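You operate a simulated robot arm through the tools that you are given. There is no shell and no other tool. Be economical: measure what you need, move in short steps, check, and stop when the job is done.

You run a simulated two-armed robot. Do the job below in one go: nothing can be reset, and whatever is moved stays where it is left.

## Task
Light the teal lantern on LOW so we can see into the dryer drum.
Fine: hold it while you turn the dial; dryer door open, lantern standing on the dryer pull-out. Set down upright: teal lantern.

It is judged by the outcome, as a careful person would: the job done as asked, and still so three seconds after it is handed in. It fails if anything else is knocked over, pushed out of place, dropped, spilled or broken.

## Robot
Two 7-joint arms with two-finger parallel grippers on one trunk, on a base that drives. Base frame: it is fixed to the floor where the robot stands at the start and does not move with it; the origin is under the middle of the robot, x ahead of it, y to its left, z up; the surface under the hand at the start is at about z = 0.92. Lengths are in m, angles in rad, forces in N, time in s.
The left shoulder is at the start at [0.07, 0.134, 1.276], the right one opposite. With the tool pointing down near the work surface each hand reaches from about 0.1 to 0.64 m from the robot's upright axis, wherever it stands, measured 20 degrees to its own side. Places, roughly: drink bottle (7x7x16 cm) [0.6, 0.2, 1]; dryer door [-1.4, 2.3, 1.3]; dryer pull-out [-1.7, 2.3, 0.7]; lantern dial [0.5, 0, 1.1]; top of the dryer pull-out [-1.7, 2.3, 0.7]. Payload 1.57 kg a hand.
Tool frame (each hand has its own): the origin (TCP) lies between the finger pads and is the grasp point; the fingertips stand 0.03 m ahead of it; z points along the fingers, y is the line along which they close. The gripper opens to 0.08 m. The fingers are 0.017 m wide and 0.012 m thick; the gripper's body (0.04 by 0.082 m) begins 0.08 m behind the TCP.
Orientation is that of the tool frame in the base frame, as a unit quaternion [x, y, z, w]. With the fingers straight down and closing along the base's y, the tool's x points along the base's -x, its y along +y and its z along -z.

## Interface
- The arms move only by the tool servo_tool. It takes "left_commands", "right_commands" or both (then of equal length, played together; a hand with none holds still); each is a list of rows, each a list of 7 numbers: the shift along the tool's x, y, z in units of 40 mm (1.0 is 40 mm), then the turn, a rotation vector about the tool's x, y, z in units of 4 degrees (1.0 is 4 degrees), then the closure in counts, from 0 (fully open) to 255 (shut). In form: [[tx, ty, tz, ax, ay, az, gripper], ...]. A call has 1 to 8 rows; each row shifts and turns the commanded pose from where the row before left it, along the tool's axes as they then stand. A call with a number of a shift or a turn outside -1 to 1 is refused whole. Each row takes 0.2 s and may step no farther than 0.05 m and 0.15 rad from the row before; otherwise, or with a gripper value out of range, the whole call is refused. Where a pose cannot be reached the arm comes as near as it can. A force on the tool above 60 N (or 10 N above the force at the start of the call, whichever is more), or a blocked arm, ends the call early, and 0.2 s more pass. Each finger travels about 0.153 m/s and halts on what it meets, pressing with about 33 N; the grip force reading is that of the motor and also rises with nothing between the fingers. The clock runs only during rows and for 0.2 s after the last one: add rows that do not move to give the fingers time. It gives the time, the measured TCP pose, the force on the tool (base axes), the opening and the grip force at its end, in the units of the frame above (readings bear some noise), with the torque about the TCP (base axes, N m) and any sound that the robot's microphone picked up, and new pictures: "views" is both (left out), scene, wrist or none (wrist: the cameras of the hands that moved).
- Cameras (640 x 400 px; columns grow to the right, rows downward): "scene" is now at [0.1408, 0.0002, 1.5133]; the picture's right is [0.00, -1.00, 0.00], its down [-0.50, -0.00, -0.87] and it looks along [0.87, 0.00, -0.50] (base axes); focal length 254 px, centre (320, 200). "left" rides on the left gripper at [0.072, 0.007, -0.122] in its tool frame; the picture's right is [-0.09, 1.00, 0.00], its down [-0.84, -0.08, -0.54] and it looks along [-0.54, -0.05, 0.84] (tool axes); focal length 238 px, centre (320, 200). "right" rides on the right gripper at [0.072, -0.007, -0.122] in its tool frame; the picture's right is [0.09, 1.00, 0.00], its down [-0.84, 0.08, -0.54] and it looks along [-0.54, 0.05, 0.84] (tool axes); focal length 238 px, centre (320, 200). There is no depth. A picture from a camera that has moved, and an enlarged one, comes with that camera's place and axes in the base frame and with its lens.
- raise_lower(by): slides the trunk up (or, below 0, down) by that many m; the arms and the scene camera ride with it, the base frame stays. It gives what a move gives, with no picture.
- roll_base(legs): drives the robot by 1 to 6 legs, each [ahead, left, turn to the left] in m, m and rad, along the robot's own axes; the way and the turn of a leg run together, so that a leg with both is an arc; at most 1.5 m and 3.142 rad a leg. The arms and the cameras ride along, it lands a little off, and it stops where it bumps. It gives what a move gives, and a new picture of the scene camera.
- aim_head(pan, tilt): turns the head with the scene camera to pan (to the left, within 1.501 rad either way) and tilt (down, from -0.506 to 1.204), counted from straight ahead of the robot. It gives what a move gives, and a new picture of the scene camera.
- enlarge(camera, box): a new picture of the part [left, top, right, bottom] of that camera's present view, enlarged. No time passes.
- job_done(): hands the job in; it is judged then, once.

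Work in short steps. Places have to be worked out from the pictures, the camera data and where the tool is seen: move nearer, look again, correct. Check each grasp and each placing, and mend what went wrong. You have 120 turns and 260 pictures in all, those below and enlarged ones among them. Open the grippers and draw the arms clear of the work before you hand the job in, unless the task says otherwise; then end with one line.

The tools are called after "Call:" as name(argument=value, ...) on one line, values as JSON. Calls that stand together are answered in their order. servo_tool: Moves the arms, as the interface text tells. Its arguments: {"type":"object","properties":{"left_commands":{"type":"array","items":{"type":"array","items":{"type":"number"}}},"right_commands":{"type":"array","items":{"type":"array","items":{"type":"number"}}},"views":{"type":"string","enum":["both","scene","wrist","none"]}},"required":[]} The other tools are called the same way: raise_lower (by) slides the trunk up or down; roll_base (legs) drives the base; aim_head (pan, tilt) turns the head that bears the scene camera; enlarge (camera, box) takes an enlarged picture of a part of a camera's view; job_done () hands the job in.

At the start:

```text
time: 0.0
left_tcp_pos: [0.4649, 0.1507, 1.3701]
left_ee_rot: [-0.001, 1.0, 0.0, 0.0]
left_contact_force: [0.0, -0.2, 0.1]
left_wrist_torque: [0.01, 0.02, 0.0]
left_finger_gap: 0.0798
left_finger_force: 0.0
right_tcp_pos: [0.3795, -0.2073, 1.3362]
right_ee_rot: [0.002, 1.0, 0.0, 0.001]
right_contact_force: [2.1, 0.6, 1.4]
right_wrist_torque: [0.01, 0.0, -0.01]
right_finger_gap: 0.0799
right_finger_force: 0.0
trunk travel left (down, up): [-0.85, 0.09]
robot x, y, heading: [0.0015, 0.0038, 0.002]
head pan, tilt: [0.002, 0.518]
```

scene: 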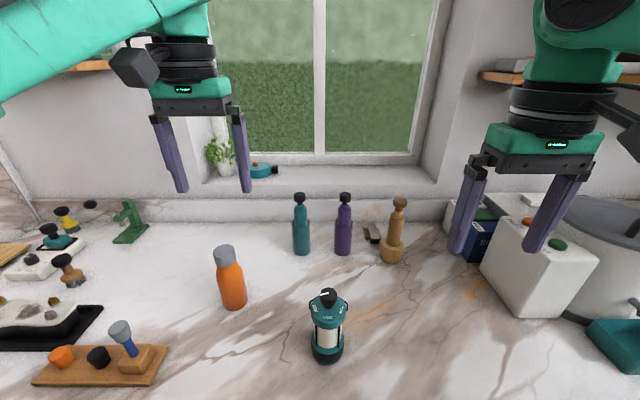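
right: 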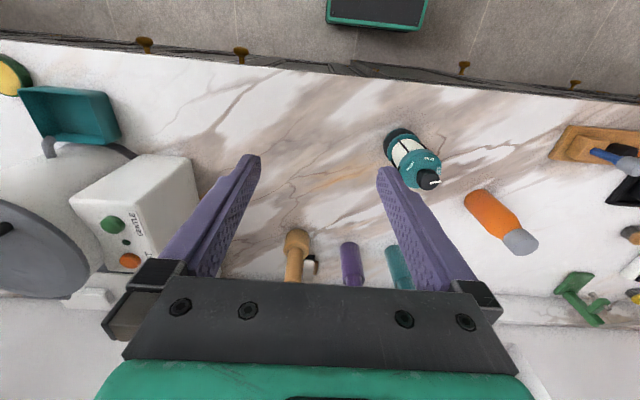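
left: 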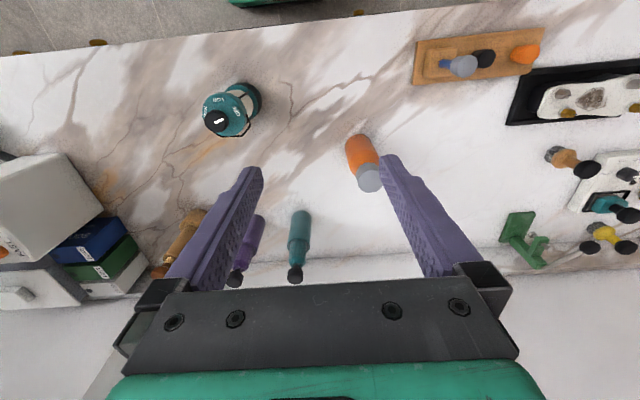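

I see the teal lantern ahead at the counter's near part. I enlarge it to read the dial.

Call:
enlarge(camera="scene", box=[280, 270, 376, 370])

Call:
enlarge(camera="left", box=[180, 70, 284, 150])

Call:
aim_head(pan=1.5, tilt=0.5)

```text
4.00 times, centred on (328, 320) of scene
camera zoom: at [0.1408, 0.0002, 1.5133], right [0.0, -1.0, 0.0], down [-0.5, 0.0, -0.87], along [0.87, 0.0, -0.5], focal length 1016 px, centre (288, -280)
```

zoom: 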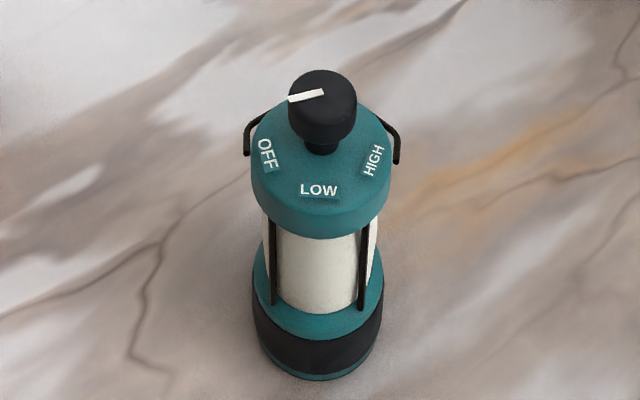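

```text
5.00 times, centred on (232, 110) of left
camera zoom: at [0.3929, 0.1574, 1.4927], right [0.09, 1.0, 0.0], down [0.84, -0.08, 0.54], along [0.54, -0.05, -0.84], focal length 1192 px, centre (760, 650)
```

zoom: 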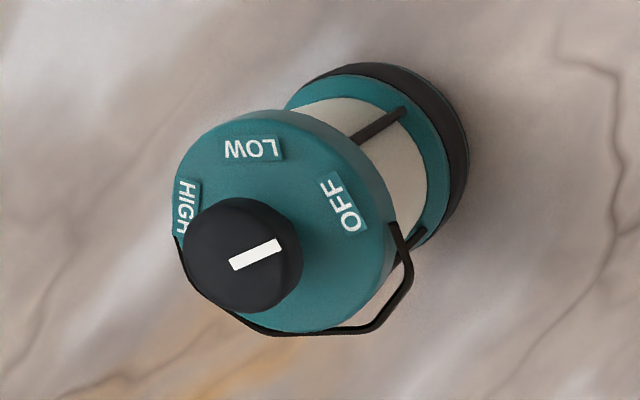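

```text
time: 1.6
left_tcp_pos: [0.4658, 0.1514, 1.3697]
left_ee_rot: [-0.001, 1.0, 0.0, 0.0]
left_contact_force: [0.4, 0.0, -0.2]
left_wrist_torque: [-0.03, -0.02, 0.0]
left_finger_gap: 0.0804
left_finger_force: 0.2
right_tcp_pos: [0.3794, -0.2086, 1.3357]
right_ee_rot: [0.001, 1.0, 0.0, 0.0]
right_contact_force: [-0.1, -0.7, -0.4]
right_wrist_torque: [-0.01, 0.01, -0.02]
right_finger_gap: 0.0797
right_finger_force: 0.1
trunk travel left (down, up): [-0.85, 0.09]
robot x, y, heading: [0.0009, 0.0007, 0.003]
head pan, tilt: [1.499, 0.499]
camera scene: at [0.0568, 0.0908, 1.5151], right [1.0, -0.07, 0.0], down [-0.03, -0.48, -0.88], along [0.06, 0.88, -0.48], focal length 254 px, centre (320, 200)
```

scene: 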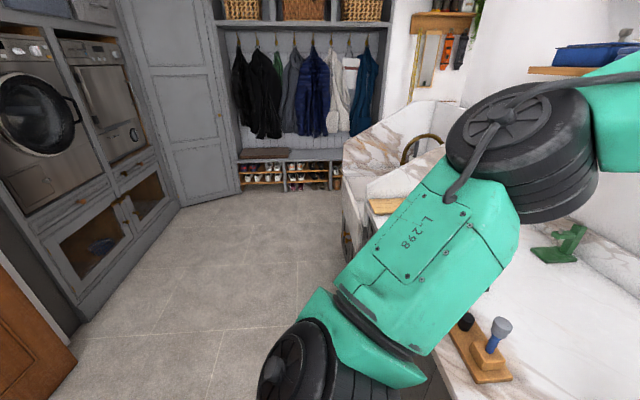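

The dial mark points at OFF (to +y); LOW faces the robot. Before planning, I look at the dryer region from here.

Call:
enlarge(camera="scene", box=[0, 20, 240, 300])

Call:
enlarge(camera="scene", box=[40, 20, 180, 140])

```text
1.43 times, centred on (120, 160) of scene
camera zoom: at [0.0568, 0.0908, 1.5151], right [1.0, -0.07, 0.0], down [-0.03, -0.48, -0.88], along [0.06, 0.88, -0.48], focal length 363 px, centre (606, 257)
```

zoom: 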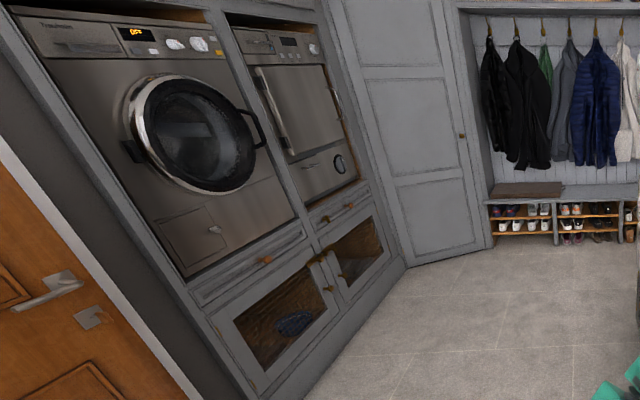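

```text
3.33 times, centred on (110, 80) of scene
camera zoom: at [0.0568, 0.0908, 1.5151], right [1.0, -0.07, 0.0], down [-0.03, -0.48, -0.88], along [0.06, 0.88, -0.48], focal length 847 px, centre (1020, 600)
```

zoom: 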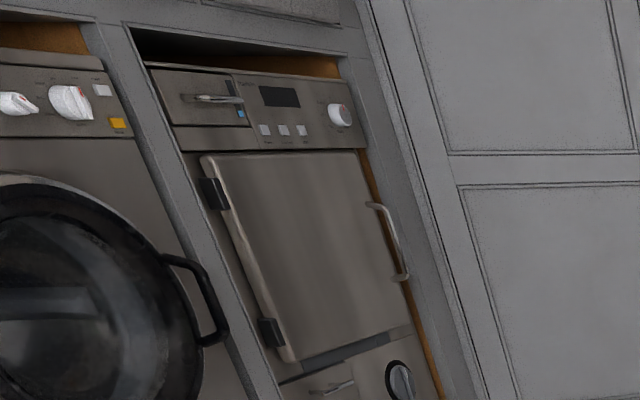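

The (closed) dryer is the square-door machine with hinges on the left and a bar handle on the right; the pull-out with a knob is below it. I'll prepare door and pull-out first with free hands: back off, turn, look.

Call:
aim_head(pan=0, tilt=0.4)

Call:
roll_base(legs=[[-0.5, 0, 0], [0, 0.8, 0], [0, 0, 3.13]])

```text
time: 3.2
left_tcp_pos: [0.4653, 0.1501, 1.3701]
left_ee_rot: [-0.001, 1.0, 0.0, 0.001]
left_contact_force: [-0.1, -0.4, 0.0]
left_wrist_torque: [-0.03, -0.04, 0.02]
left_finger_gap: 0.0801
left_finger_force: 0.1
right_tcp_pos: [0.3788, -0.2077, 1.3356]
right_ee_rot: [0.001, 1.0, 0.0, 0.0]
right_contact_force: [-0.5, -0.5, -0.4]
right_wrist_torque: [0.0, 0.02, -0.01]
right_finger_gap: 0.0801
right_finger_force: 0.1
trunk travel left (down, up): [-0.85, 0.09]
robot x, y, heading: [0.0002, 0.0005, -0.001]
head pan, tilt: [0.0, 0.4]
camera scene: at [0.1429, 0.0002, 1.5242], right [0.0, -1.0, 0.0], down [-0.39, 0.0, -0.92], along [0.92, 0.0, -0.39], focal length 254 px, centre (320, 200)
```

scene: 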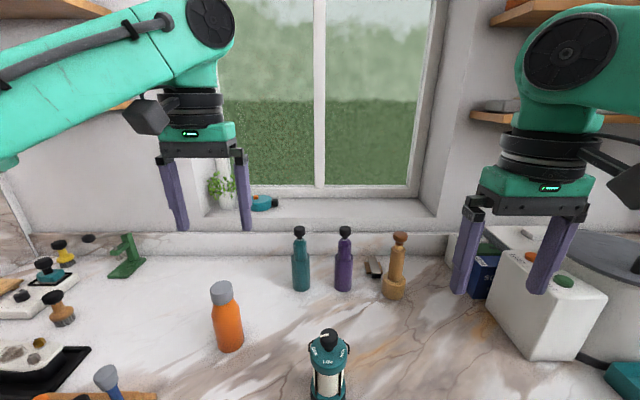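

```text
time: 17.4
left_tcp_pos: [-0.9681, 0.6451, 1.3702]
left_ee_rot: [1.0, 0.001, 0.0, 0.0]
left_contact_force: [-0.8, 0.5, 0.2]
left_wrist_torque: [0.01, 0.03, -0.03]
left_finger_gap: 0.0801
left_finger_force: 0.1
right_tcp_pos: [-0.8814, 1.0065, 1.3355]
right_ee_rot: [1.0, 0.0, 0.0, 0.0]
right_contact_force: [-0.8, -0.4, 0.2]
right_wrist_torque: [-0.02, 0.0, 0.02]
right_finger_gap: 0.0802
right_finger_force: 0.1
trunk travel left (down, up): [-0.85, 0.09]
robot x, y, heading: [-0.5017, 0.8014, -3.139]
head pan, tilt: [0.0, 0.4]
camera scene: at [-0.6447, 0.7981, 1.5242], right [0.0, 1.0, 0.0], down [0.39, 0.0, -0.92], along [-0.92, 0.0, -0.39], focal length 254 px, centre (320, 200)
```

scene: 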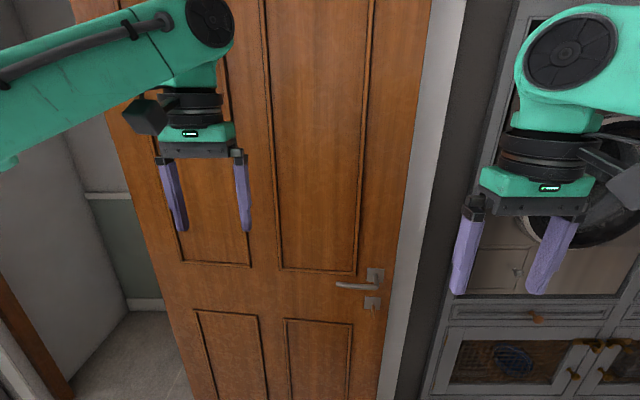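

Now facing the machine wall; strafe right to the dryer.

Call:
roll_base(legs=[[0, -1.35, 0]])

Call:
aim_head(pan=0, tilt=0.75)

```text
time: 24.1
left_tcp_pos: [-0.9779, 1.9808, 1.3698]
left_ee_rot: [1.0, 0.01, 0.0, 0.001]
left_contact_force: [0.4, 0.6, 0.3]
left_wrist_torque: [0.0, 0.03, -0.01]
left_finger_gap: 0.08
left_finger_force: 0.1
right_tcp_pos: [-0.898, 2.3406, 1.3354]
right_ee_rot: [1.0, 0.009, 0.0, 0.0]
right_contact_force: [-0.3, 0.0, -0.1]
right_wrist_torque: [-0.02, 0.0, -0.02]
right_finger_gap: 0.0799
right_finger_force: 0.0
trunk travel left (down, up): [-0.85, 0.09]
robot x, y, heading: [-0.5125, 2.1431, -3.128]
head pan, tilt: [0.0, 0.4]
camera scene: at [-0.6579, 2.1381, 1.5242], right [-0.02, 1.0, 0.0], down [0.39, 0.01, -0.92], along [-0.92, -0.02, -0.39], focal length 254 px, centre (320, 200)
```

scene: 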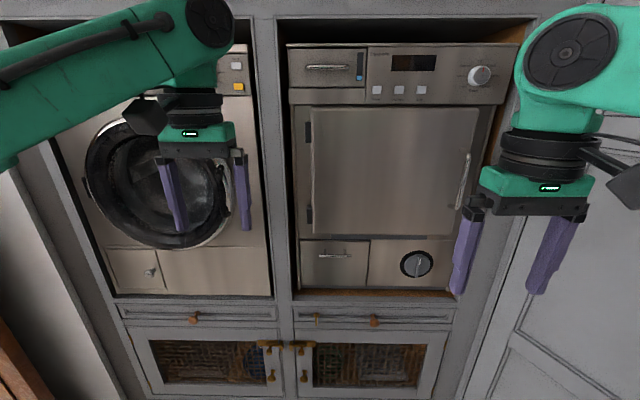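

```text
time: 24.9
left_tcp_pos: [-0.9782, 1.9814, 1.3715]
left_ee_rot: [1.0, 0.01, 0.0, 0.0]
left_contact_force: [0.2, -0.3, 0.7]
left_wrist_torque: [-0.01, -0.02, 0.0]
left_finger_gap: 0.08
left_finger_force: 0.1
right_tcp_pos: [-0.8974, 2.3433, 1.3351]
right_ee_rot: [1.0, 0.008, 0.0, 0.0]
right_contact_force: [-0.9, 0.6, 0.5]
right_wrist_torque: [0.0, 0.02, 0.01]
right_finger_gap: 0.0799
right_finger_force: 0.1
trunk travel left (down, up): [-0.85, 0.09]
robot x, y, heading: [-0.5183, 2.1393, -3.123]
head pan, tilt: [0.0, 0.75]
camera scene: at [-0.6482, 2.1394, 1.4932], right [-0.02, 1.0, 0.0], down [0.68, 0.01, -0.73], along [-0.73, -0.01, -0.68], focal length 254 px, centre (320, 200)
```

scene: 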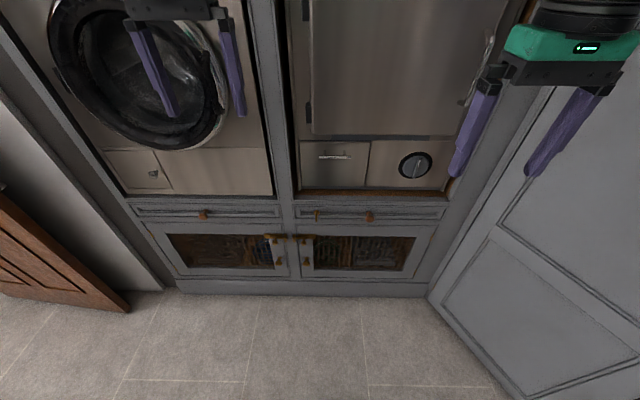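

I zoom in on the pull-out and the door handle.

Call:
enlarge(camera="scene", box=[260, 130, 460, 255])

Call:
aim_head(pan=-0.5, tilt=0.35)

```text
3.20 times, centred on (360, 192) of scene
camera zoom: at [-0.6482, 2.1394, 1.4932], right [-0.02, 1.0, 0.0], down [0.68, 0.01, -0.73], along [-0.73, -0.01, -0.68], focal length 813 px, centre (192, 224)
```

zoom: 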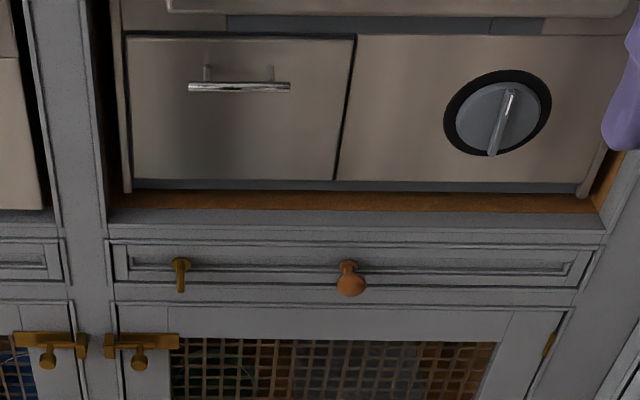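

```text
time: 25.9
left_tcp_pos: [-0.9774, 1.9819, 1.3705]
left_ee_rot: [1.0, 0.01, 0.0, 0.0]
left_contact_force: [0.2, -0.9, 0.2]
left_wrist_torque: [0.0, 0.0, 0.0]
left_finger_gap: 0.0802
left_finger_force: 0.1
right_tcp_pos: [-0.8989, 2.3436, 1.3356]
right_ee_rot: [1.0, 0.009, 0.0, 0.0]
right_contact_force: [0.2, -0.2, -0.4]
right_wrist_torque: [0.01, -0.01, -0.02]
right_finger_gap: 0.0802
right_finger_force: 0.2
trunk travel left (down, up): [-0.85, 0.09]
robot x, y, heading: [-0.513, 2.1429, -3.127]
head pan, tilt: [-0.499, 0.351]
camera scene: at [-0.6478, 2.1836, 1.5287], right [0.46, 0.89, 0.0], down [0.31, -0.16, -0.94], along [-0.83, 0.43, -0.34], focal length 254 px, centre (320, 200)
```

scene: 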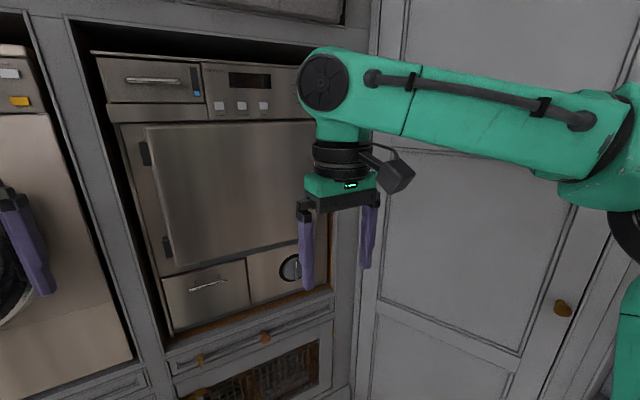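

Handle is a vertical bar near (-1.36, 2.57, 1.2–1.35). I advance the right hand a little and start pitching it to point at the door.

Call:
servo_tool(right_commands=[[-1, 0, 0, 0, 0, 0, 0], [-1, 0, 0, 0, 0, 0, 0], [-1, 0, 0, 0, -1, 0, 0], [0, 0, 0, 0, -1, 0, 0], [0, 0, 0, 0, -1, 0, 0], [0, 0, 0, 0, -1, 0, 0], [0, 0, 0, 0, -1, 0, 0], [0, 0, 0, 0, -1, 0, 0]], views="none")

Call:
servo_tool(right_commands=[[0, 0, 0, 0, -1, 0, 0], [0, 0, 0, 0, -1, 0, 0], [0, 0, 0, 0, -1, 0, 0], [0, 0, 0, 0, -1, 0, 0], [0, 0, 0, 0, -1, 0, 0], [0, 0, 0, 0, -1, 0, 0], [0, 0, 0, 0, -1, 0, 0], [0, 0, 0, 0, -1, 0, 0]], views="none")

Call:
servo_tool(right_commands=[[0, 0, 0, 0, -1, 0, 0], [0, 0, 0, 0, -1, 0, 0], [0, 0, 0, 0, -1, 0, 0], [0, 0, 0, 0, -1, 0, 0], [0, 0, 0, 0, -1, 0, 0], [0, 0, 0, 0, -1, 0, 0], [0, 0, 0, 0, -1, 0, 0], [0, 0, 0, 0, -1, 0, 0]], views="both")

```text
time: 27.6
left_tcp_pos: [-0.9765, 1.9818, 1.3707]
left_ee_rot: [1.0, 0.01, -0.001, 0.0]
left_contact_force: [0.4, 0.0, -0.2]
left_wrist_torque: [-0.01, -0.02, 0.01]
left_finger_gap: 0.0801
left_finger_force: 0.1
right_tcp_pos: [-1.0165, 2.3411, 1.3351]
right_ee_rot: [0.978, 0.007, -0.21, 0.002]
right_contact_force: [0.4, -0.1, 0.6]
right_wrist_torque: [0.03, 0.0, -0.01]
right_finger_gap: 0.08
right_finger_force: 0.0
trunk travel left (down, up): [-0.85, 0.09]
robot x, y, heading: [-0.516, 2.1411, -3.122]
head pan, tilt: [-0.499, 0.351]
```

```text
time: 29.4
left_tcp_pos: [-0.9766, 1.9826, 1.3695]
left_ee_rot: [1.0, 0.009, -0.001, 0.0]
left_contact_force: [-0.1, -0.2, -0.6]
left_wrist_torque: [0.02, 0.02, 0.0]
left_finger_gap: 0.08
left_finger_force: 0.2
right_tcp_pos: [-1.0176, 2.3414, 1.3366]
right_ee_rot: [0.882, 0.007, -0.471, 0.005]
right_contact_force: [-0.4, 0.2, -0.2]
right_wrist_torque: [0.0, 0.01, -0.01]
right_finger_gap: 0.0803
right_finger_force: 0.1
trunk travel left (down, up): [-0.85, 0.09]
robot x, y, heading: [-0.5121, 2.1419, -3.127]
head pan, tilt: [-0.499, 0.351]
```

```text
time: 31.2
left_tcp_pos: [-0.9784, 1.9828, 1.3704]
left_ee_rot: [1.0, 0.01, 0.0, 0.0]
left_contact_force: [0.6, -0.2, -0.8]
left_wrist_torque: [0.01, -0.03, 0.01]
left_finger_gap: 0.0799
left_finger_force: 0.1
right_tcp_pos: [-1.0228, 2.3418, 1.3359]
right_ee_rot: [0.718, 0.005, -0.696, 0.006]
right_contact_force: [-0.1, 0.2, 0.1]
right_wrist_torque: [-0.01, 0.01, -0.01]
right_finger_gap: 0.0801
right_finger_force: 0.1
right hand out of reach, approached as far as the arm can: row 5
trunk travel left (down, up): [-0.85, 0.09]
robot x, y, heading: [-0.5135, 2.1433, -3.124]
head pan, tilt: [-0.499, 0.351]
camera scene: at [-0.6492, 2.1853, 1.5286], right [0.46, 0.89, 0.0], down [0.31, -0.16, -0.94], along [-0.83, 0.43, -0.34], focal length 254 px, centre (320, 200)
camera right: at [-0.8985, 2.3516, 1.2659], right [0.02, -1.0, -0.09], down [0.51, -0.07, 0.85], along [-0.86, -0.06, 0.51], focal length 238 px, centre (320, 200)
```

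scene: 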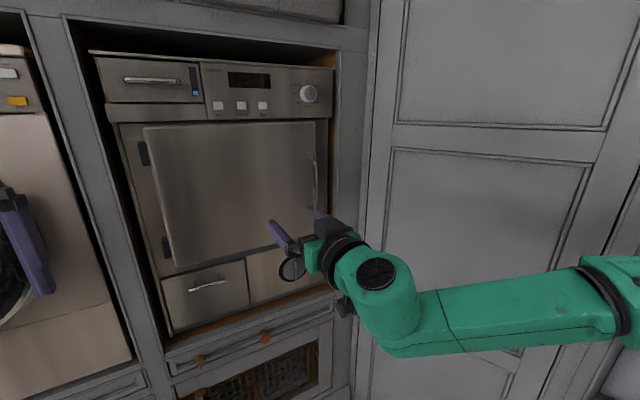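
right: 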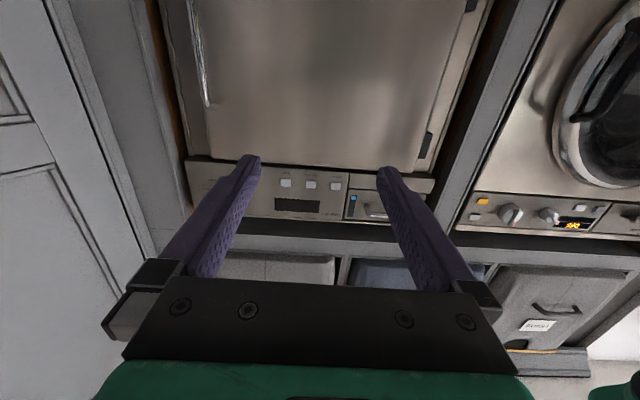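

The hand points at the door; handle estimated at (-1.36, 2.535, ~1.28). I drive so the hand lines up, still short of it.

Call:
roll_base(legs=[[0.2, -0.19, 0]])

Call:
servo_tool(right_commands=[[0.7, 0, 0, 0, 0, 0, 0], [0.7, 0, 0, 0, 0, 0, 0]], views="both")

```text
time: 33.2
left_tcp_pos: [-1.1777, 2.1672, 1.3717]
left_ee_rot: [1.0, 0.008, -0.001, -0.001]
left_contact_force: [0.4, -0.1, -0.1]
left_wrist_torque: [0.01, 0.01, 0.0]
left_finger_gap: 0.0798
left_finger_force: 0.1
right_tcp_pos: [-1.2217, 2.5258, 1.3382]
right_ee_rot: [0.719, 0.007, -0.695, 0.006]
right_contact_force: [0.0, -0.4, -0.6]
right_wrist_torque: [0.02, 0.02, 0.01]
right_finger_gap: 0.08
right_finger_force: 0.0
trunk travel left (down, up): [-0.85, 0.09]
robot x, y, heading: [-0.7203, 2.3293, -3.122]
head pan, tilt: [-0.499, 0.351]
camera scene: at [-0.8479, 2.3688, 1.5291], right [0.46, 0.89, 0.0], down [0.3, -0.16, -0.94], along [-0.83, 0.44, -0.34], focal length 254 px, centre (320, 200)
```

scene: 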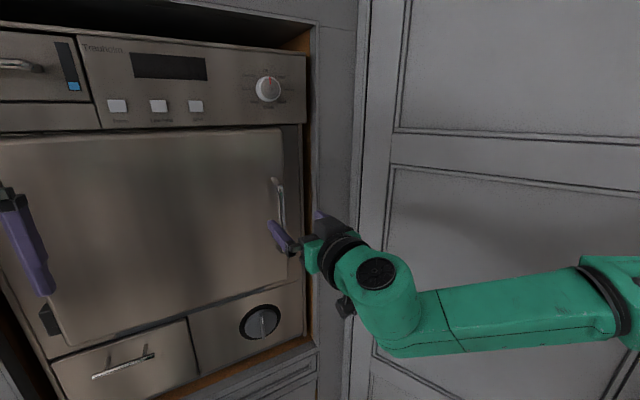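

```text
time: 33.8
left_tcp_pos: [-1.1798, 2.1681, 1.3716]
left_ee_rot: [1.0, 0.009, -0.001, 0.0]
left_contact_force: [-0.1, 1.3, 0.0]
left_wrist_torque: [-0.01, -0.02, 0.04]
left_finger_gap: 0.08
left_finger_force: 0.2
right_tcp_pos: [-1.2218, 2.5282, 1.2792]
right_ee_rot: [0.718, 0.005, -0.696, 0.005]
right_contact_force: [0.3, 0.2, -0.2]
right_wrist_torque: [0.01, 0.0, -0.02]
right_finger_gap: 0.0802
right_finger_force: 0.1
trunk travel left (down, up): [-0.85, 0.09]
robot x, y, heading: [-0.7152, 2.3255, -3.124]
head pan, tilt: [-0.499, 0.351]
camera scene: at [-0.8498, 2.3706, 1.5288], right [0.46, 0.89, 0.0], down [0.3, -0.16, -0.94], along [-0.83, 0.44, -0.34], focal length 254 px, centre (320, 200)
camera right: at [-1.0973, 2.5378, 1.2104], right [0.02, -1.0, -0.09], down [0.52, -0.07, 0.85], along [-0.86, -0.06, 0.51], focal length 238 px, centre (320, 200)
```

scene: 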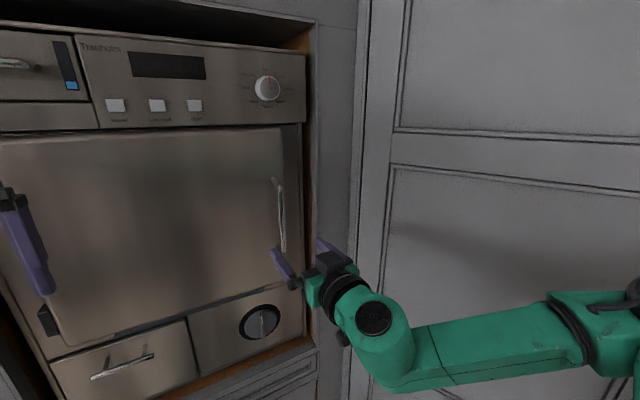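
right: 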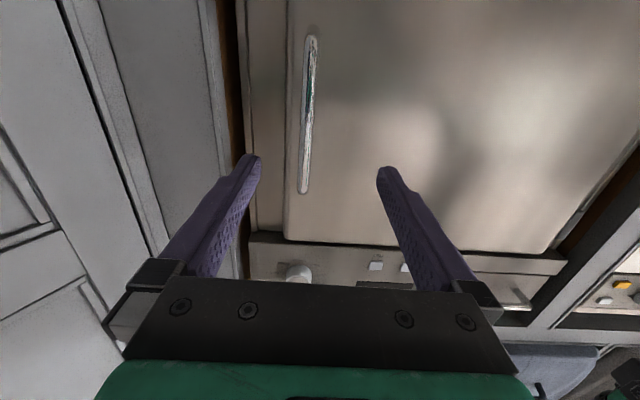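

Handle is nearly centred (y≈2.54). Advance about 10 cm with a small y correction.

Call:
servo_tool(right_commands=[[0, -0.3, 0.9, 0, 0, 0, 0], [0, 0, 0.9, 0, 0, 0, 0], [0, 0, 0.8, 0, 0, 0, 0]], views="both")

```text
time: 34.6
left_tcp_pos: [-1.1816, 2.1682, 1.37]
left_ee_rot: [1.0, 0.008, 0.0, 0.0]
left_contact_force: [-0.3, 1.2, -0.1]
left_wrist_torque: [-0.02, -0.04, -0.01]
left_finger_gap: 0.0798
left_finger_force: 0.0
right_tcp_pos: [-1.3283, 2.5366, 1.2751]
right_ee_rot: [0.719, 0.005, -0.695, 0.005]
right_contact_force: [0.4, -0.2, -0.5]
right_wrist_torque: [0.0, 0.01, 0.01]
right_finger_gap: 0.0803
right_finger_force: 0.1
trunk travel left (down, up): [-0.85, 0.09]
robot x, y, heading: [-0.7156, 2.3278, -3.119]
head pan, tilt: [-0.499, 0.351]
camera scene: at [-0.8516, 2.3699, 1.5286], right [0.46, 0.89, 0.0], down [0.31, -0.16, -0.94], along [-0.83, 0.44, -0.34], focal length 254 px, centre (320, 200)
camera right: at [-1.2034, 2.5463, 1.2063], right [0.02, -1.0, -0.09], down [0.51, -0.07, 0.86], along [-0.86, -0.06, 0.51], focal length 238 px, centre (320, 200)
```

scene: 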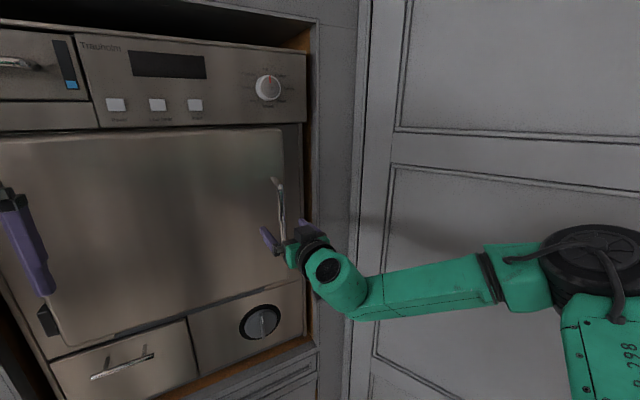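
right: 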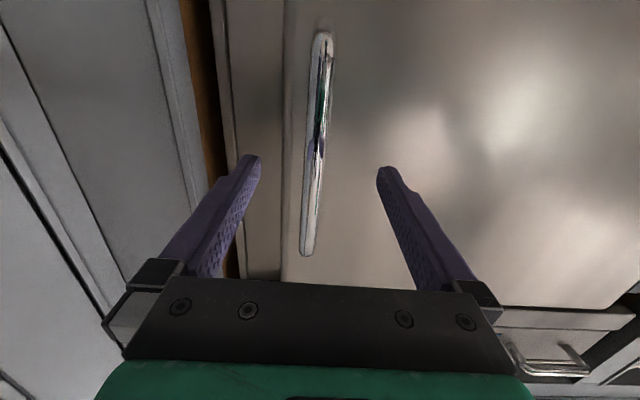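

Triangulated handle x≈-1.36, y≈2.54. Advance 26 mm and close.

Call:
servo_tool(right_commands=[[0, -0.1, 0.65, 0, 0, 0, 0], [0, 0, 0, 0, 0, 0, 120], [0, 0, 0, 0, 0, 0, 255], [0, 0, 0, 0, 0, 0, 255], [0, 0, 0, 0, 0, 0, 255]], views="both")

```text
time: 35.8
left_tcp_pos: [-1.1816, 2.1675, 1.3699]
left_ee_rot: [1.0, 0.009, 0.0, 0.0]
left_contact_force: [0.2, 0.3, -0.3]
left_wrist_torque: [0.02, 0.05, -0.02]
left_finger_gap: 0.0799
left_finger_force: 0.0
right_tcp_pos: [-1.3534, 2.5407, 1.2743]
right_ee_rot: [0.72, 0.008, -0.694, 0.007]
right_contact_force: [-1.5, -3.3, -4.0]
right_wrist_torque: [-0.01, -0.09, 0.1]
right_finger_gap: 0.0157
right_finger_force: 31.6
trunk travel left (down, up): [-0.85, 0.09]
robot x, y, heading: [-0.7158, 2.329, -3.122]
head pan, tilt: [-0.499, 0.351]
camera scene: at [-0.8516, 2.3697, 1.5286], right [0.46, 0.89, 0.0], down [0.31, -0.16, -0.94], along [-0.83, 0.44, -0.34], focal length 254 px, centre (320, 200)
camera right: at [-1.2288, 2.55, 1.205], right [0.02, -1.0, -0.09], down [0.51, -0.07, 0.86], along [-0.86, -0.06, 0.51], focal length 238 px, centre (320, 200)
```

scene: 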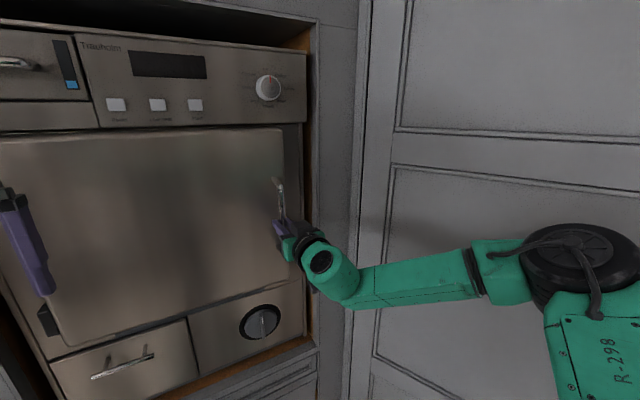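
right: 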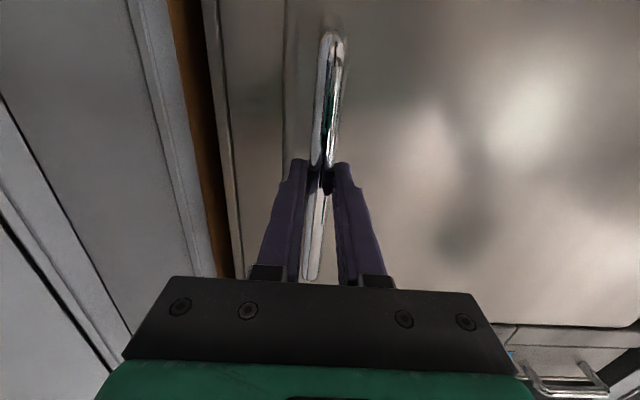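

Handle gripped (gap 15.7 mm). I pull along the hinge arc (hinge near y≈2.11), starting with a few degrees.

Call:
servo_tool(right_commands=[[0, 0.1, -0.75, 1, 0, 0, 255], [0, 0.1, -0.75, 1, 0, 0, 255], [0, 0.1, -0.75, 1, 0, 0, 255]], views="scene")

```text
time: 36.6
left_tcp_pos: [-1.1854, 2.165, 1.3677]
left_ee_rot: [1.0, 0.01, 0.002, 0.0]
left_contact_force: [-0.4, -0.1, 0.1]
left_wrist_torque: [0.0, 0.0, 0.0]
left_finger_gap: 0.08
left_finger_force: 0.1
right_tcp_pos: [-1.2662, 2.5208, 1.2758]
right_ee_rot: [0.72, -0.064, -0.688, -0.07]
right_contact_force: [-2.0, -10.1, -18.8]
right_wrist_torque: [-0.53, -0.56, 0.28]
right_finger_gap: 0.0159
right_finger_force: 31.4
trunk travel left (down, up): [-0.85, 0.09]
robot x, y, heading: [-0.7174, 2.3284, -3.124]
head pan, tilt: [-0.499, 0.351]
camera scene: at [-0.8558, 2.3667, 1.5281], right [0.46, 0.89, 0.0], down [0.31, -0.16, -0.94], along [-0.83, 0.44, -0.35], focal length 254 px, centre (320, 200)
```

scene: 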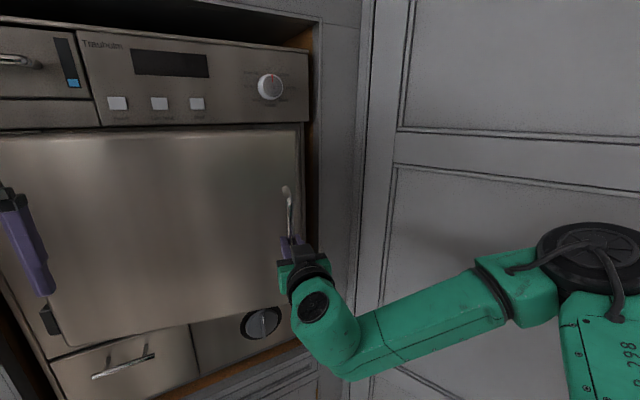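

The door moves. Continue the arc while withdrawing the left hand out of the door's way.

Call:
servo_tool(left_commands=[[1, 0, 0, 0, 0, 0, 0], [1, 0, 0, 0, 0, 0, 0], [1, 0, 0, 0, 0, 0, 0], [1, 0, 0, 0, 0, 0, 0], [1, 0, 0, 0, 0, 0, 0]], right_commands=[[0, 0.1, -0.75, 1, 0, 0, 255], [0, 0.1, -0.75, 1, 0, 0, 255], [0, 0.1, -0.75, 1, 0, 0, 255], [0, 0.1, -0.75, 1, 0, 0, 255], [0, 0.1, -0.75, 1, 0, 0, 255]], views="scene")

```text
time: 37.8
left_tcp_pos: [-0.9833, 2.1701, 1.3681]
left_ee_rot: [1.0, 0.01, 0.001, -0.001]
left_contact_force: [1.1, -0.9, 0.1]
left_wrist_torque: [0.06, -0.01, 0.0]
left_finger_gap: 0.0799
left_finger_force: 0.1
right_tcp_pos: [-1.1833, 2.4813, 1.2899]
right_ee_rot: [0.696, -0.186, -0.666, -0.194]
right_contact_force: [-0.2, -1.2, -27.9]
right_wrist_torque: [-0.63, -0.01, -0.02]
right_finger_gap: 0.016
right_finger_force: 31.1
right hand out of reach, approached as far as the arm can: row 3, 4, 5
trunk travel left (down, up): [-0.85, 0.09]
robot x, y, heading: [-0.7176, 2.3293, -3.118]
head pan, tilt: [-0.499, 0.351]
camera scene: at [-0.8535, 2.3683, 1.5282], right [0.46, 0.89, 0.0], down [0.31, -0.16, -0.94], along [-0.83, 0.44, -0.35], focal length 254 px, centre (320, 200)
```

scene: 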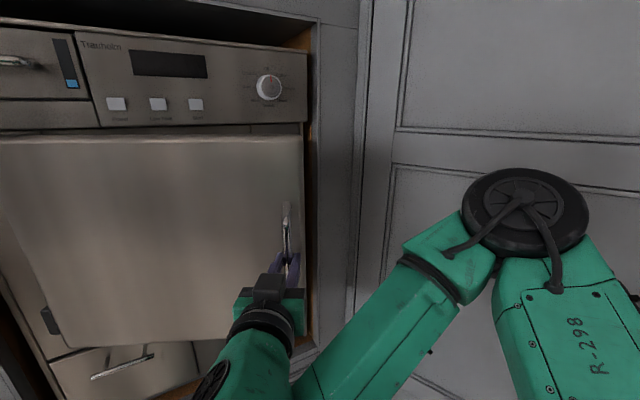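

Arm is at its near limit with the door ~28° open. I release the handle and back the base off to continue by pushing the inner edge.

Call:
servo_tool(right_commands=[[0, 0, 0, 0, 0, 0, 100], [0, 0, 0, 0, 0, 0, 0], [0, 0, 0, 0, 0, 0, 0]], views="none")

Call:
roll_base(legs=[[0.2, 0.0, 0], [-0.2, 0, 0]])

```text
time: 38.6
left_tcp_pos: [-0.981, 2.1751, 1.3702]
left_ee_rot: [1.0, 0.009, 0.0, 0.001]
left_contact_force: [-1.3, 0.9, 0.2]
left_wrist_torque: [0.0, 0.01, 0.0]
left_finger_gap: 0.0798
left_finger_force: 0.1
right_tcp_pos: [-1.1813, 2.4841, 1.2918]
right_ee_rot: [0.693, -0.186, -0.67, -0.191]
right_contact_force: [-0.7, 0.4, -0.5]
right_wrist_torque: [0.03, 0.01, -0.04]
right_finger_gap: 0.0801
right_finger_force: 0.1
trunk travel left (down, up): [-0.85, 0.09]
robot x, y, heading: [-0.7146, 2.3295, -3.123]
head pan, tilt: [-0.499, 0.351]
```

```text
time: 40.1
left_tcp_pos: [-1.1584, 2.1718, 1.3706]
left_ee_rot: [1.0, 0.009, 0.0, 0.0]
left_contact_force: [0.2, 0.0, 0.0]
left_wrist_torque: [-0.02, 0.01, 0.02]
left_finger_gap: 0.08
left_finger_force: 0.1
right_tcp_pos: [-1.3544, 2.4816, 1.2927]
right_ee_rot: [0.694, -0.186, -0.668, -0.196]
right_contact_force: [0.5, 0.4, -0.3]
right_wrist_torque: [0.02, 0.01, 0.03]
right_finger_gap: 0.0802
right_finger_force: 0.1
trunk travel left (down, up): [-0.85, 0.09]
robot x, y, heading: [-0.8919, 2.3271, -3.124]
head pan, tilt: [-0.499, 0.351]
stopped in leg 1: the force on the tool passed its limit at 111 N (the readings are from after the stop); the commanded pose is now the measured one
camera scene: at [-1.0273, 2.3695, 1.5288], right [0.46, 0.89, 0.0], down [0.3, -0.16, -0.94], along [-0.83, 0.43, -0.34], focal length 254 px, centre (320, 200)
```

scene: 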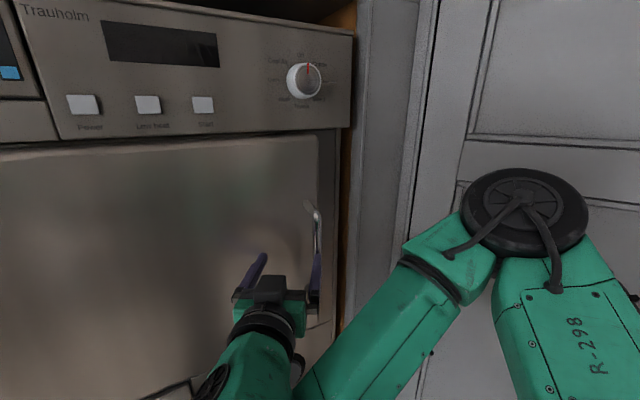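

I mistakenly drove forward and pushed the door shut again; nothing else seems disturbed. Now back the base off properly.

Call:
roll_base(legs=[[-0.29, 0, 0]])

Call:
servo_tool(right_commands=[[0, 0, 0, -1, 0, 0, 0], [0, 0, 0, -1, 0, 0, 0], [0, 0, 0, -1, 0, 0, 0], [0, 0, 0, -1, 0, 0, 0], [0, 0, 0, -1, 0, 0, 0], [0, 0, 0, -1, 0, 0, 0], [0, 0, 0, -1, 0, 0, 0]], views="both")

```text
time: 42.1
left_tcp_pos: [-0.8702, 2.1759, 1.3681]
left_ee_rot: [1.0, 0.011, 0.001, 0.001]
left_contact_force: [-0.3, 1.0, 1.3]
left_wrist_torque: [0.02, -0.04, 0.02]
left_finger_gap: 0.0798
left_finger_force: 0.1
right_tcp_pos: [-1.0676, 2.4865, 1.2908]
right_ee_rot: [0.693, -0.185, -0.668, -0.195]
right_contact_force: [0.2, -0.1, -0.5]
right_wrist_torque: [-0.03, 0.05, -0.03]
right_finger_gap: 0.0799
right_finger_force: 0.2
trunk travel left (down, up): [-0.85, 0.09]
robot x, y, heading: [-0.6034, 2.3286, -3.124]
head pan, tilt: [-0.499, 0.351]
camera scene: at [-0.7403, 2.3731, 1.5285], right [0.46, 0.89, 0.0], down [0.31, -0.16, -0.94], along [-0.83, 0.43, -0.35], focal length 254 px, centre (320, 200)
```

scene: 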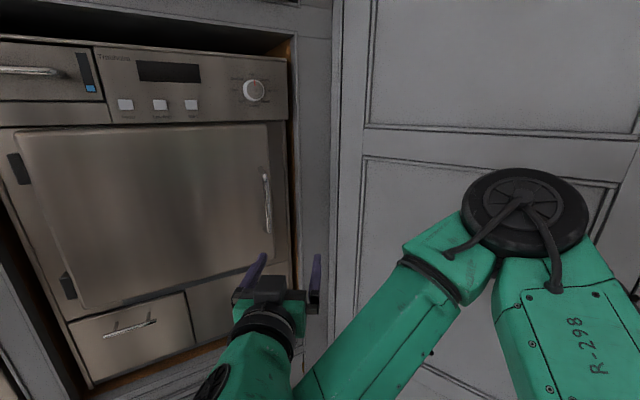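

```text
time: 43.7
left_tcp_pos: [-0.868, 2.1747, 1.369]
left_ee_rot: [1.0, 0.01, 0.001, -0.001]
left_contact_force: [-0.3, -0.3, 0.7]
left_wrist_torque: [0.01, -0.03, 0.0]
left_finger_gap: 0.0798
left_finger_force: 0.1
right_tcp_pos: [-1.071, 2.4841, 1.2931]
right_ee_rot: [0.704, -0.141, -0.68, -0.149]
right_contact_force: [0.0, -0.9, 0.4]
right_wrist_torque: [-0.01, 0.02, 0.03]
right_finger_gap: 0.0801
right_finger_force: 0.1
right hand out of reach, approached as far as the arm can: row 1, 3, 4, 5, 6, 7
trunk travel left (down, up): [-0.85, 0.09]
robot x, y, heading: [-0.604, 2.3306, -3.126]
head pan, tilt: [-0.499, 0.351]
camera scene: at [-0.7371, 2.3727, 1.5288], right [0.46, 0.89, 0.0], down [0.3, -0.16, -0.94], along [-0.83, 0.43, -0.34], focal length 254 px, centre (320, 200)
camera right: at [-0.9549, 2.4423, 1.2225], right [-0.39, -0.91, -0.11], down [0.44, -0.29, 0.85], along [-0.81, 0.29, 0.51], focal length 238 px, centre (320, 200)
```

scene: 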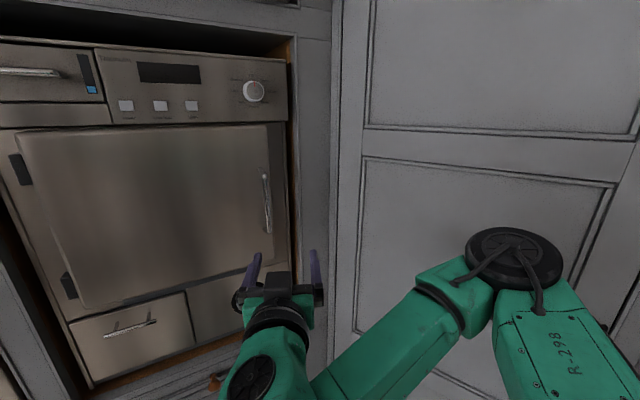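
right: 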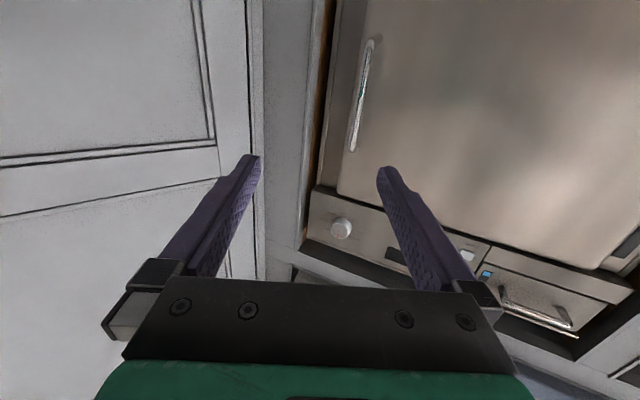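

Door is shut and the handle undamaged. Move the hand forward and square it to the door.

Call:
servo_tool(right_commands=[[0, 0.26, 0.97, 0, 0, 0, 0], [0, 0.26, 0.97, 0, 0, 0, 0], [0, 0.2, 0.97, -1, 0, 0, 0], [0, 0, 0.9, -1, 0, 0, 0], [0, 0, 0.5, -1, 0, 0, 0], [0, 0, 0, -1, 0, 0, 0], [0, 0, 0, -1, 0, 0, 0], [0, 0, 0, -1, 0, 0, 0]], views="wrist")

```text
time: 45.5
left_tcp_pos: [-0.8683, 2.1764, 1.3702]
left_ee_rot: [1.0, 0.01, 0.001, 0.001]
left_contact_force: [-0.8, 0.4, -0.8]
left_wrist_torque: [0.01, 0.03, 0.04]
left_finger_gap: 0.0799
left_finger_force: 0.1
right_tcp_pos: [-1.2422, 2.5227, 1.2861]
right_ee_rot: [0.719, 0.005, -0.695, 0.002]
right_contact_force: [-0.1, 0.8, 0.5]
right_wrist_torque: [-0.01, 0.03, 0.0]
right_finger_gap: 0.0799
right_finger_force: 0.0
trunk travel left (down, up): [-0.85, 0.09]
robot x, y, heading: [-0.6082, 2.3314, -3.122]
head pan, tilt: [-0.499, 0.351]
camera right: at [-1.118, 2.5316, 1.2164], right [0.01, -1.0, -0.1], down [0.51, -0.08, 0.86], along [-0.86, -0.06, 0.51], focal length 238 px, centre (320, 200)
```

right: 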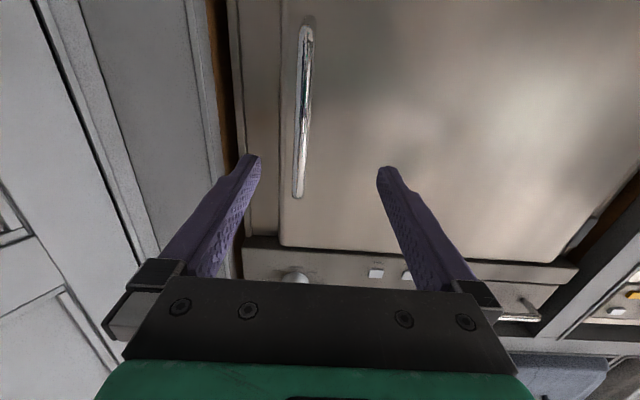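

Same grasp again at (-1.354, 2.541, 1.277), then close.

Call:
servo_tool(right_commands=[[0.2, -0.45, 0.95, 0, 0, 0, 0], [0, 0, 0.95, 0, 0, 0, 0], [0, 0, 0.9, 0, 0, 0, 0], [0, 0, 0, 0, 0, 0, 255], [0, 0, 0, 0, 0, 0, 255], [0, 0, 0, 0, 0, 0, 255]], views="wrist")

```text
time: 46.9
left_tcp_pos: [-0.8692, 2.1772, 1.369]
left_ee_rot: [1.0, 0.01, 0.0, 0.0]
left_contact_force: [-0.2, -0.1, -0.2]
left_wrist_torque: [0.0, 0.03, -0.02]
left_finger_gap: 0.0799
left_finger_force: 0.0
right_tcp_pos: [-1.3555, 2.5396, 1.274]
right_ee_rot: [0.72, 0.004, -0.694, 0.001]
right_contact_force: [-1.8, 2.4, 0.0]
right_wrist_torque: [-0.09, -0.25, -0.25]
right_finger_gap: 0.0157
right_finger_force: 31.1
trunk travel left (down, up): [-0.85, 0.09]
robot x, y, heading: [-0.6066, 2.3355, -3.122]
head pan, tilt: [-0.499, 0.351]
camera right: at [-1.23, 2.5488, 1.2045], right [0.01, -1.0, -0.1], down [0.51, -0.08, 0.86], along [-0.86, -0.06, 0.51], focal length 238 px, centre (320, 200)
```

right: 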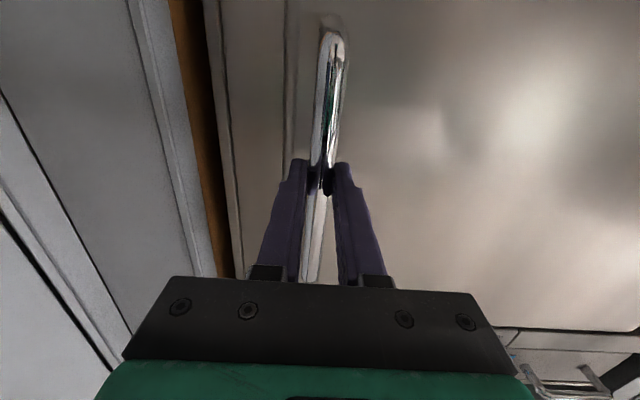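

Gripped. Pull along the arc.

Call:
servo_tool(right_commands=[[0, 0.1, -0.75, 1, 0, 0, 255], [0, 0.1, -0.75, 1, 0, 0, 255], [0, 0.1, -0.75, 1, 0, 0, 255], [0, 0.1, -0.75, 1, 0, 0, 255], [0, 0.1, -0.75, 1, 0, 0, 255], [0, 0.1, -0.75, 1, 0, 0, 255], [0, 0.1, -0.75, 1, 0, 0, 255], [0, 0.1, -0.75, 1, 0, 0, 255]], views="none")

```text
time: 48.7
left_tcp_pos: [-0.8815, 2.1621, 1.3644]
left_ee_rot: [1.0, 0.011, 0.006, -0.004]
left_contact_force: [0.1, 0.1, 1.3]
left_wrist_torque: [0.04, 0.0, 0.02]
left_finger_gap: 0.0798
left_finger_force: 0.0
right_tcp_pos: [-1.1369, 2.4527, 1.2795]
right_ee_rot: [0.698, -0.178, -0.665, -0.196]
right_contact_force: [-16.2, -23.1, -27.0]
right_wrist_torque: [-0.51, 0.01, 0.31]
right_finger_gap: 0.0164
right_finger_force: 31.7
right hand out of reach, approached as far as the arm can: row 8
trunk travel left (down, up): [-0.85, 0.09]
robot x, y, heading: [-0.6073, 2.3284, -3.125]
head pan, tilt: [-0.499, 0.351]
```

Door ~33° open, chord consistent with hinge at y≈2.11. Release and retreat by backing the base straight back.

Call:
servo_tool(right_commands=[[0, 0, 0, 0, 0, 0, 0], [0, 0, 0, 0, 0, 0, 0], [0, 0, 0, 0, 0, 0, 0]], views="none")

Call:
roll_base(legs=[[-0.1, 0.03, 0]])

```text
time: 49.5
left_tcp_pos: [-0.869, 2.1754, 1.3684]
left_ee_rot: [1.0, 0.01, 0.001, -0.001]
left_contact_force: [0.3, 0.4, 0.4]
left_wrist_torque: [0.0, -0.01, 0.03]
left_finger_gap: 0.0802
left_finger_force: 0.1
right_tcp_pos: [-1.1243, 2.4675, 1.2859]
right_ee_rot: [0.692, -0.187, -0.669, -0.197]
right_contact_force: [-0.3, 0.0, 0.1]
right_wrist_torque: [0.02, 0.0, -0.04]
right_finger_gap: 0.08
right_finger_force: 0.1
trunk travel left (down, up): [-0.85, 0.09]
robot x, y, heading: [-0.6067, 2.3298, -3.123]
head pan, tilt: [-0.499, 0.351]
```

```text
time: 50.7
left_tcp_pos: [-0.7727, 2.1485, 1.3678]
left_ee_rot: [1.0, 0.011, 0.004, 0.001]
left_contact_force: [-0.4, 0.9, 0.4]
left_wrist_torque: [-0.02, -0.05, -0.03]
left_finger_gap: 0.0799
left_finger_force: 0.1
right_tcp_pos: [-1.0286, 2.4405, 1.2821]
right_ee_rot: [0.694, -0.186, -0.667, -0.196]
right_contact_force: [-0.2, -0.1, -1.1]
right_wrist_torque: [-0.03, -0.04, -0.03]
right_finger_gap: 0.0797
right_finger_force: 0.0
trunk travel left (down, up): [-0.85, 0.09]
robot x, y, heading: [-0.5044, 2.3031, -3.122]
head pan, tilt: [-0.499, 0.351]
camera scene: at [-0.6435, 2.346, 1.5281], right [0.46, 0.89, 0.0], down [0.31, -0.16, -0.94], along [-0.83, 0.43, -0.35], focal length 254 px, centre (320, 200)
```

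scene: 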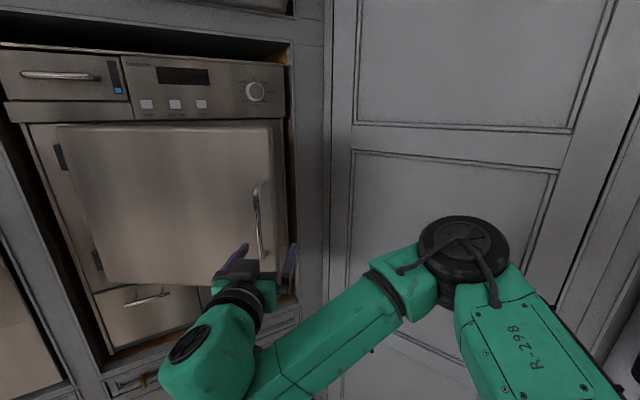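

The door stays ajar. Shift the base right so the hand clears the door's free edge, close and straighten the hand.

Call:
roll_base(legs=[[0, -0.16, 0]])

Call:
servo_tool(right_commands=[[0, 0, 0.5, -1, 0, 0, 255], [0, 0, 0.5, -1, 0, 0, 255], [0, 0, 0.5, -1, 0, 0, 255], [0, 0, 0, -1, 0, 0, 255], [0, 0, 0, -1, 0, 0, 255], [0, 0, 0, -1, 0, 0, 255], [0, 0, 0, -1, 0, 0, 255], [0, 0, 0, -1, 0, 0, 255]], views="both")

```text
time: 52.1
left_tcp_pos: [-0.7704, 2.3026, 1.3684]
left_ee_rot: [1.0, 0.01, 0.001, -0.001]
left_contact_force: [0.1, 0.2, 0.4]
left_wrist_torque: [0.04, 0.01, -0.01]
left_finger_gap: 0.0799
left_finger_force: 0.1
right_tcp_pos: [-1.0272, 2.5957, 1.2866]
right_ee_rot: [0.692, -0.186, -0.67, -0.197]
right_contact_force: [0.3, -0.7, -0.1]
right_wrist_torque: [0.02, 0.01, -0.05]
right_finger_gap: 0.0802
right_finger_force: 0.0
trunk travel left (down, up): [-0.85, 0.09]
robot x, y, heading: [-0.5041, 2.4594, -3.122]
head pan, tilt: [-0.499, 0.351]
camera scene: at [-0.6401, 2.4998, 1.5289], right [0.46, 0.89, 0.0], down [0.3, -0.16, -0.94], along [-0.83, 0.44, -0.34], focal length 254 px, centre (320, 200)
```

scene: 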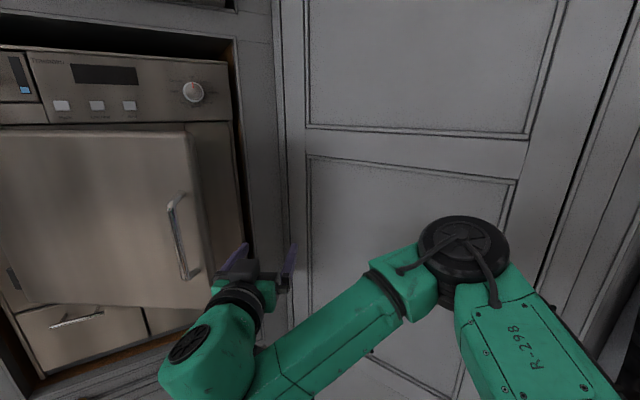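

```text
time: 53.9
left_tcp_pos: [-0.7709, 2.3074, 1.3692]
left_ee_rot: [1.0, 0.01, 0.001, 0.001]
left_contact_force: [0.2, 1.4, 0.1]
left_wrist_torque: [0.01, 0.01, -0.01]
left_finger_gap: 0.0799
left_finger_force: 0.1
right_tcp_pos: [-1.0793, 2.6273, 1.2832]
right_ee_rot: [0.719, 0.007, -0.695, 0.004]
right_contact_force: [-0.2, -0.2, -0.7]
right_wrist_torque: [-0.03, -0.02, -0.03]
right_finger_gap: 0.0003
right_finger_force: 21.3
trunk travel left (down, up): [-0.85, 0.09]
robot x, y, heading: [-0.5105, 2.4626, -3.126]
head pan, tilt: [-0.499, 0.351]
camera scene: at [-0.64, 2.5047, 1.5288], right [0.46, 0.89, 0.0], down [0.3, -0.16, -0.94], along [-0.83, 0.43, -0.34], focal length 254 px, centre (320, 200)
camera right: at [-0.9558, 2.6364, 1.2144], right [0.02, -1.0, -0.1], down [0.51, -0.07, 0.86], along [-0.86, -0.06, 0.51], focal length 238 px, centre (320, 200)
```

scene: 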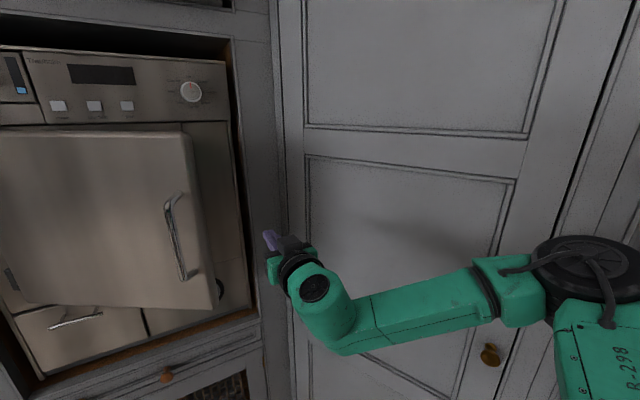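
right: 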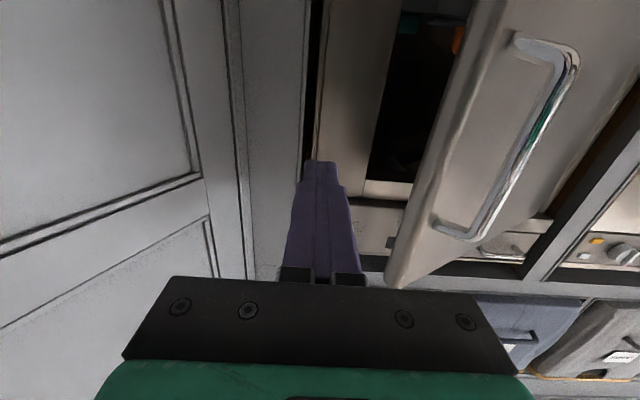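

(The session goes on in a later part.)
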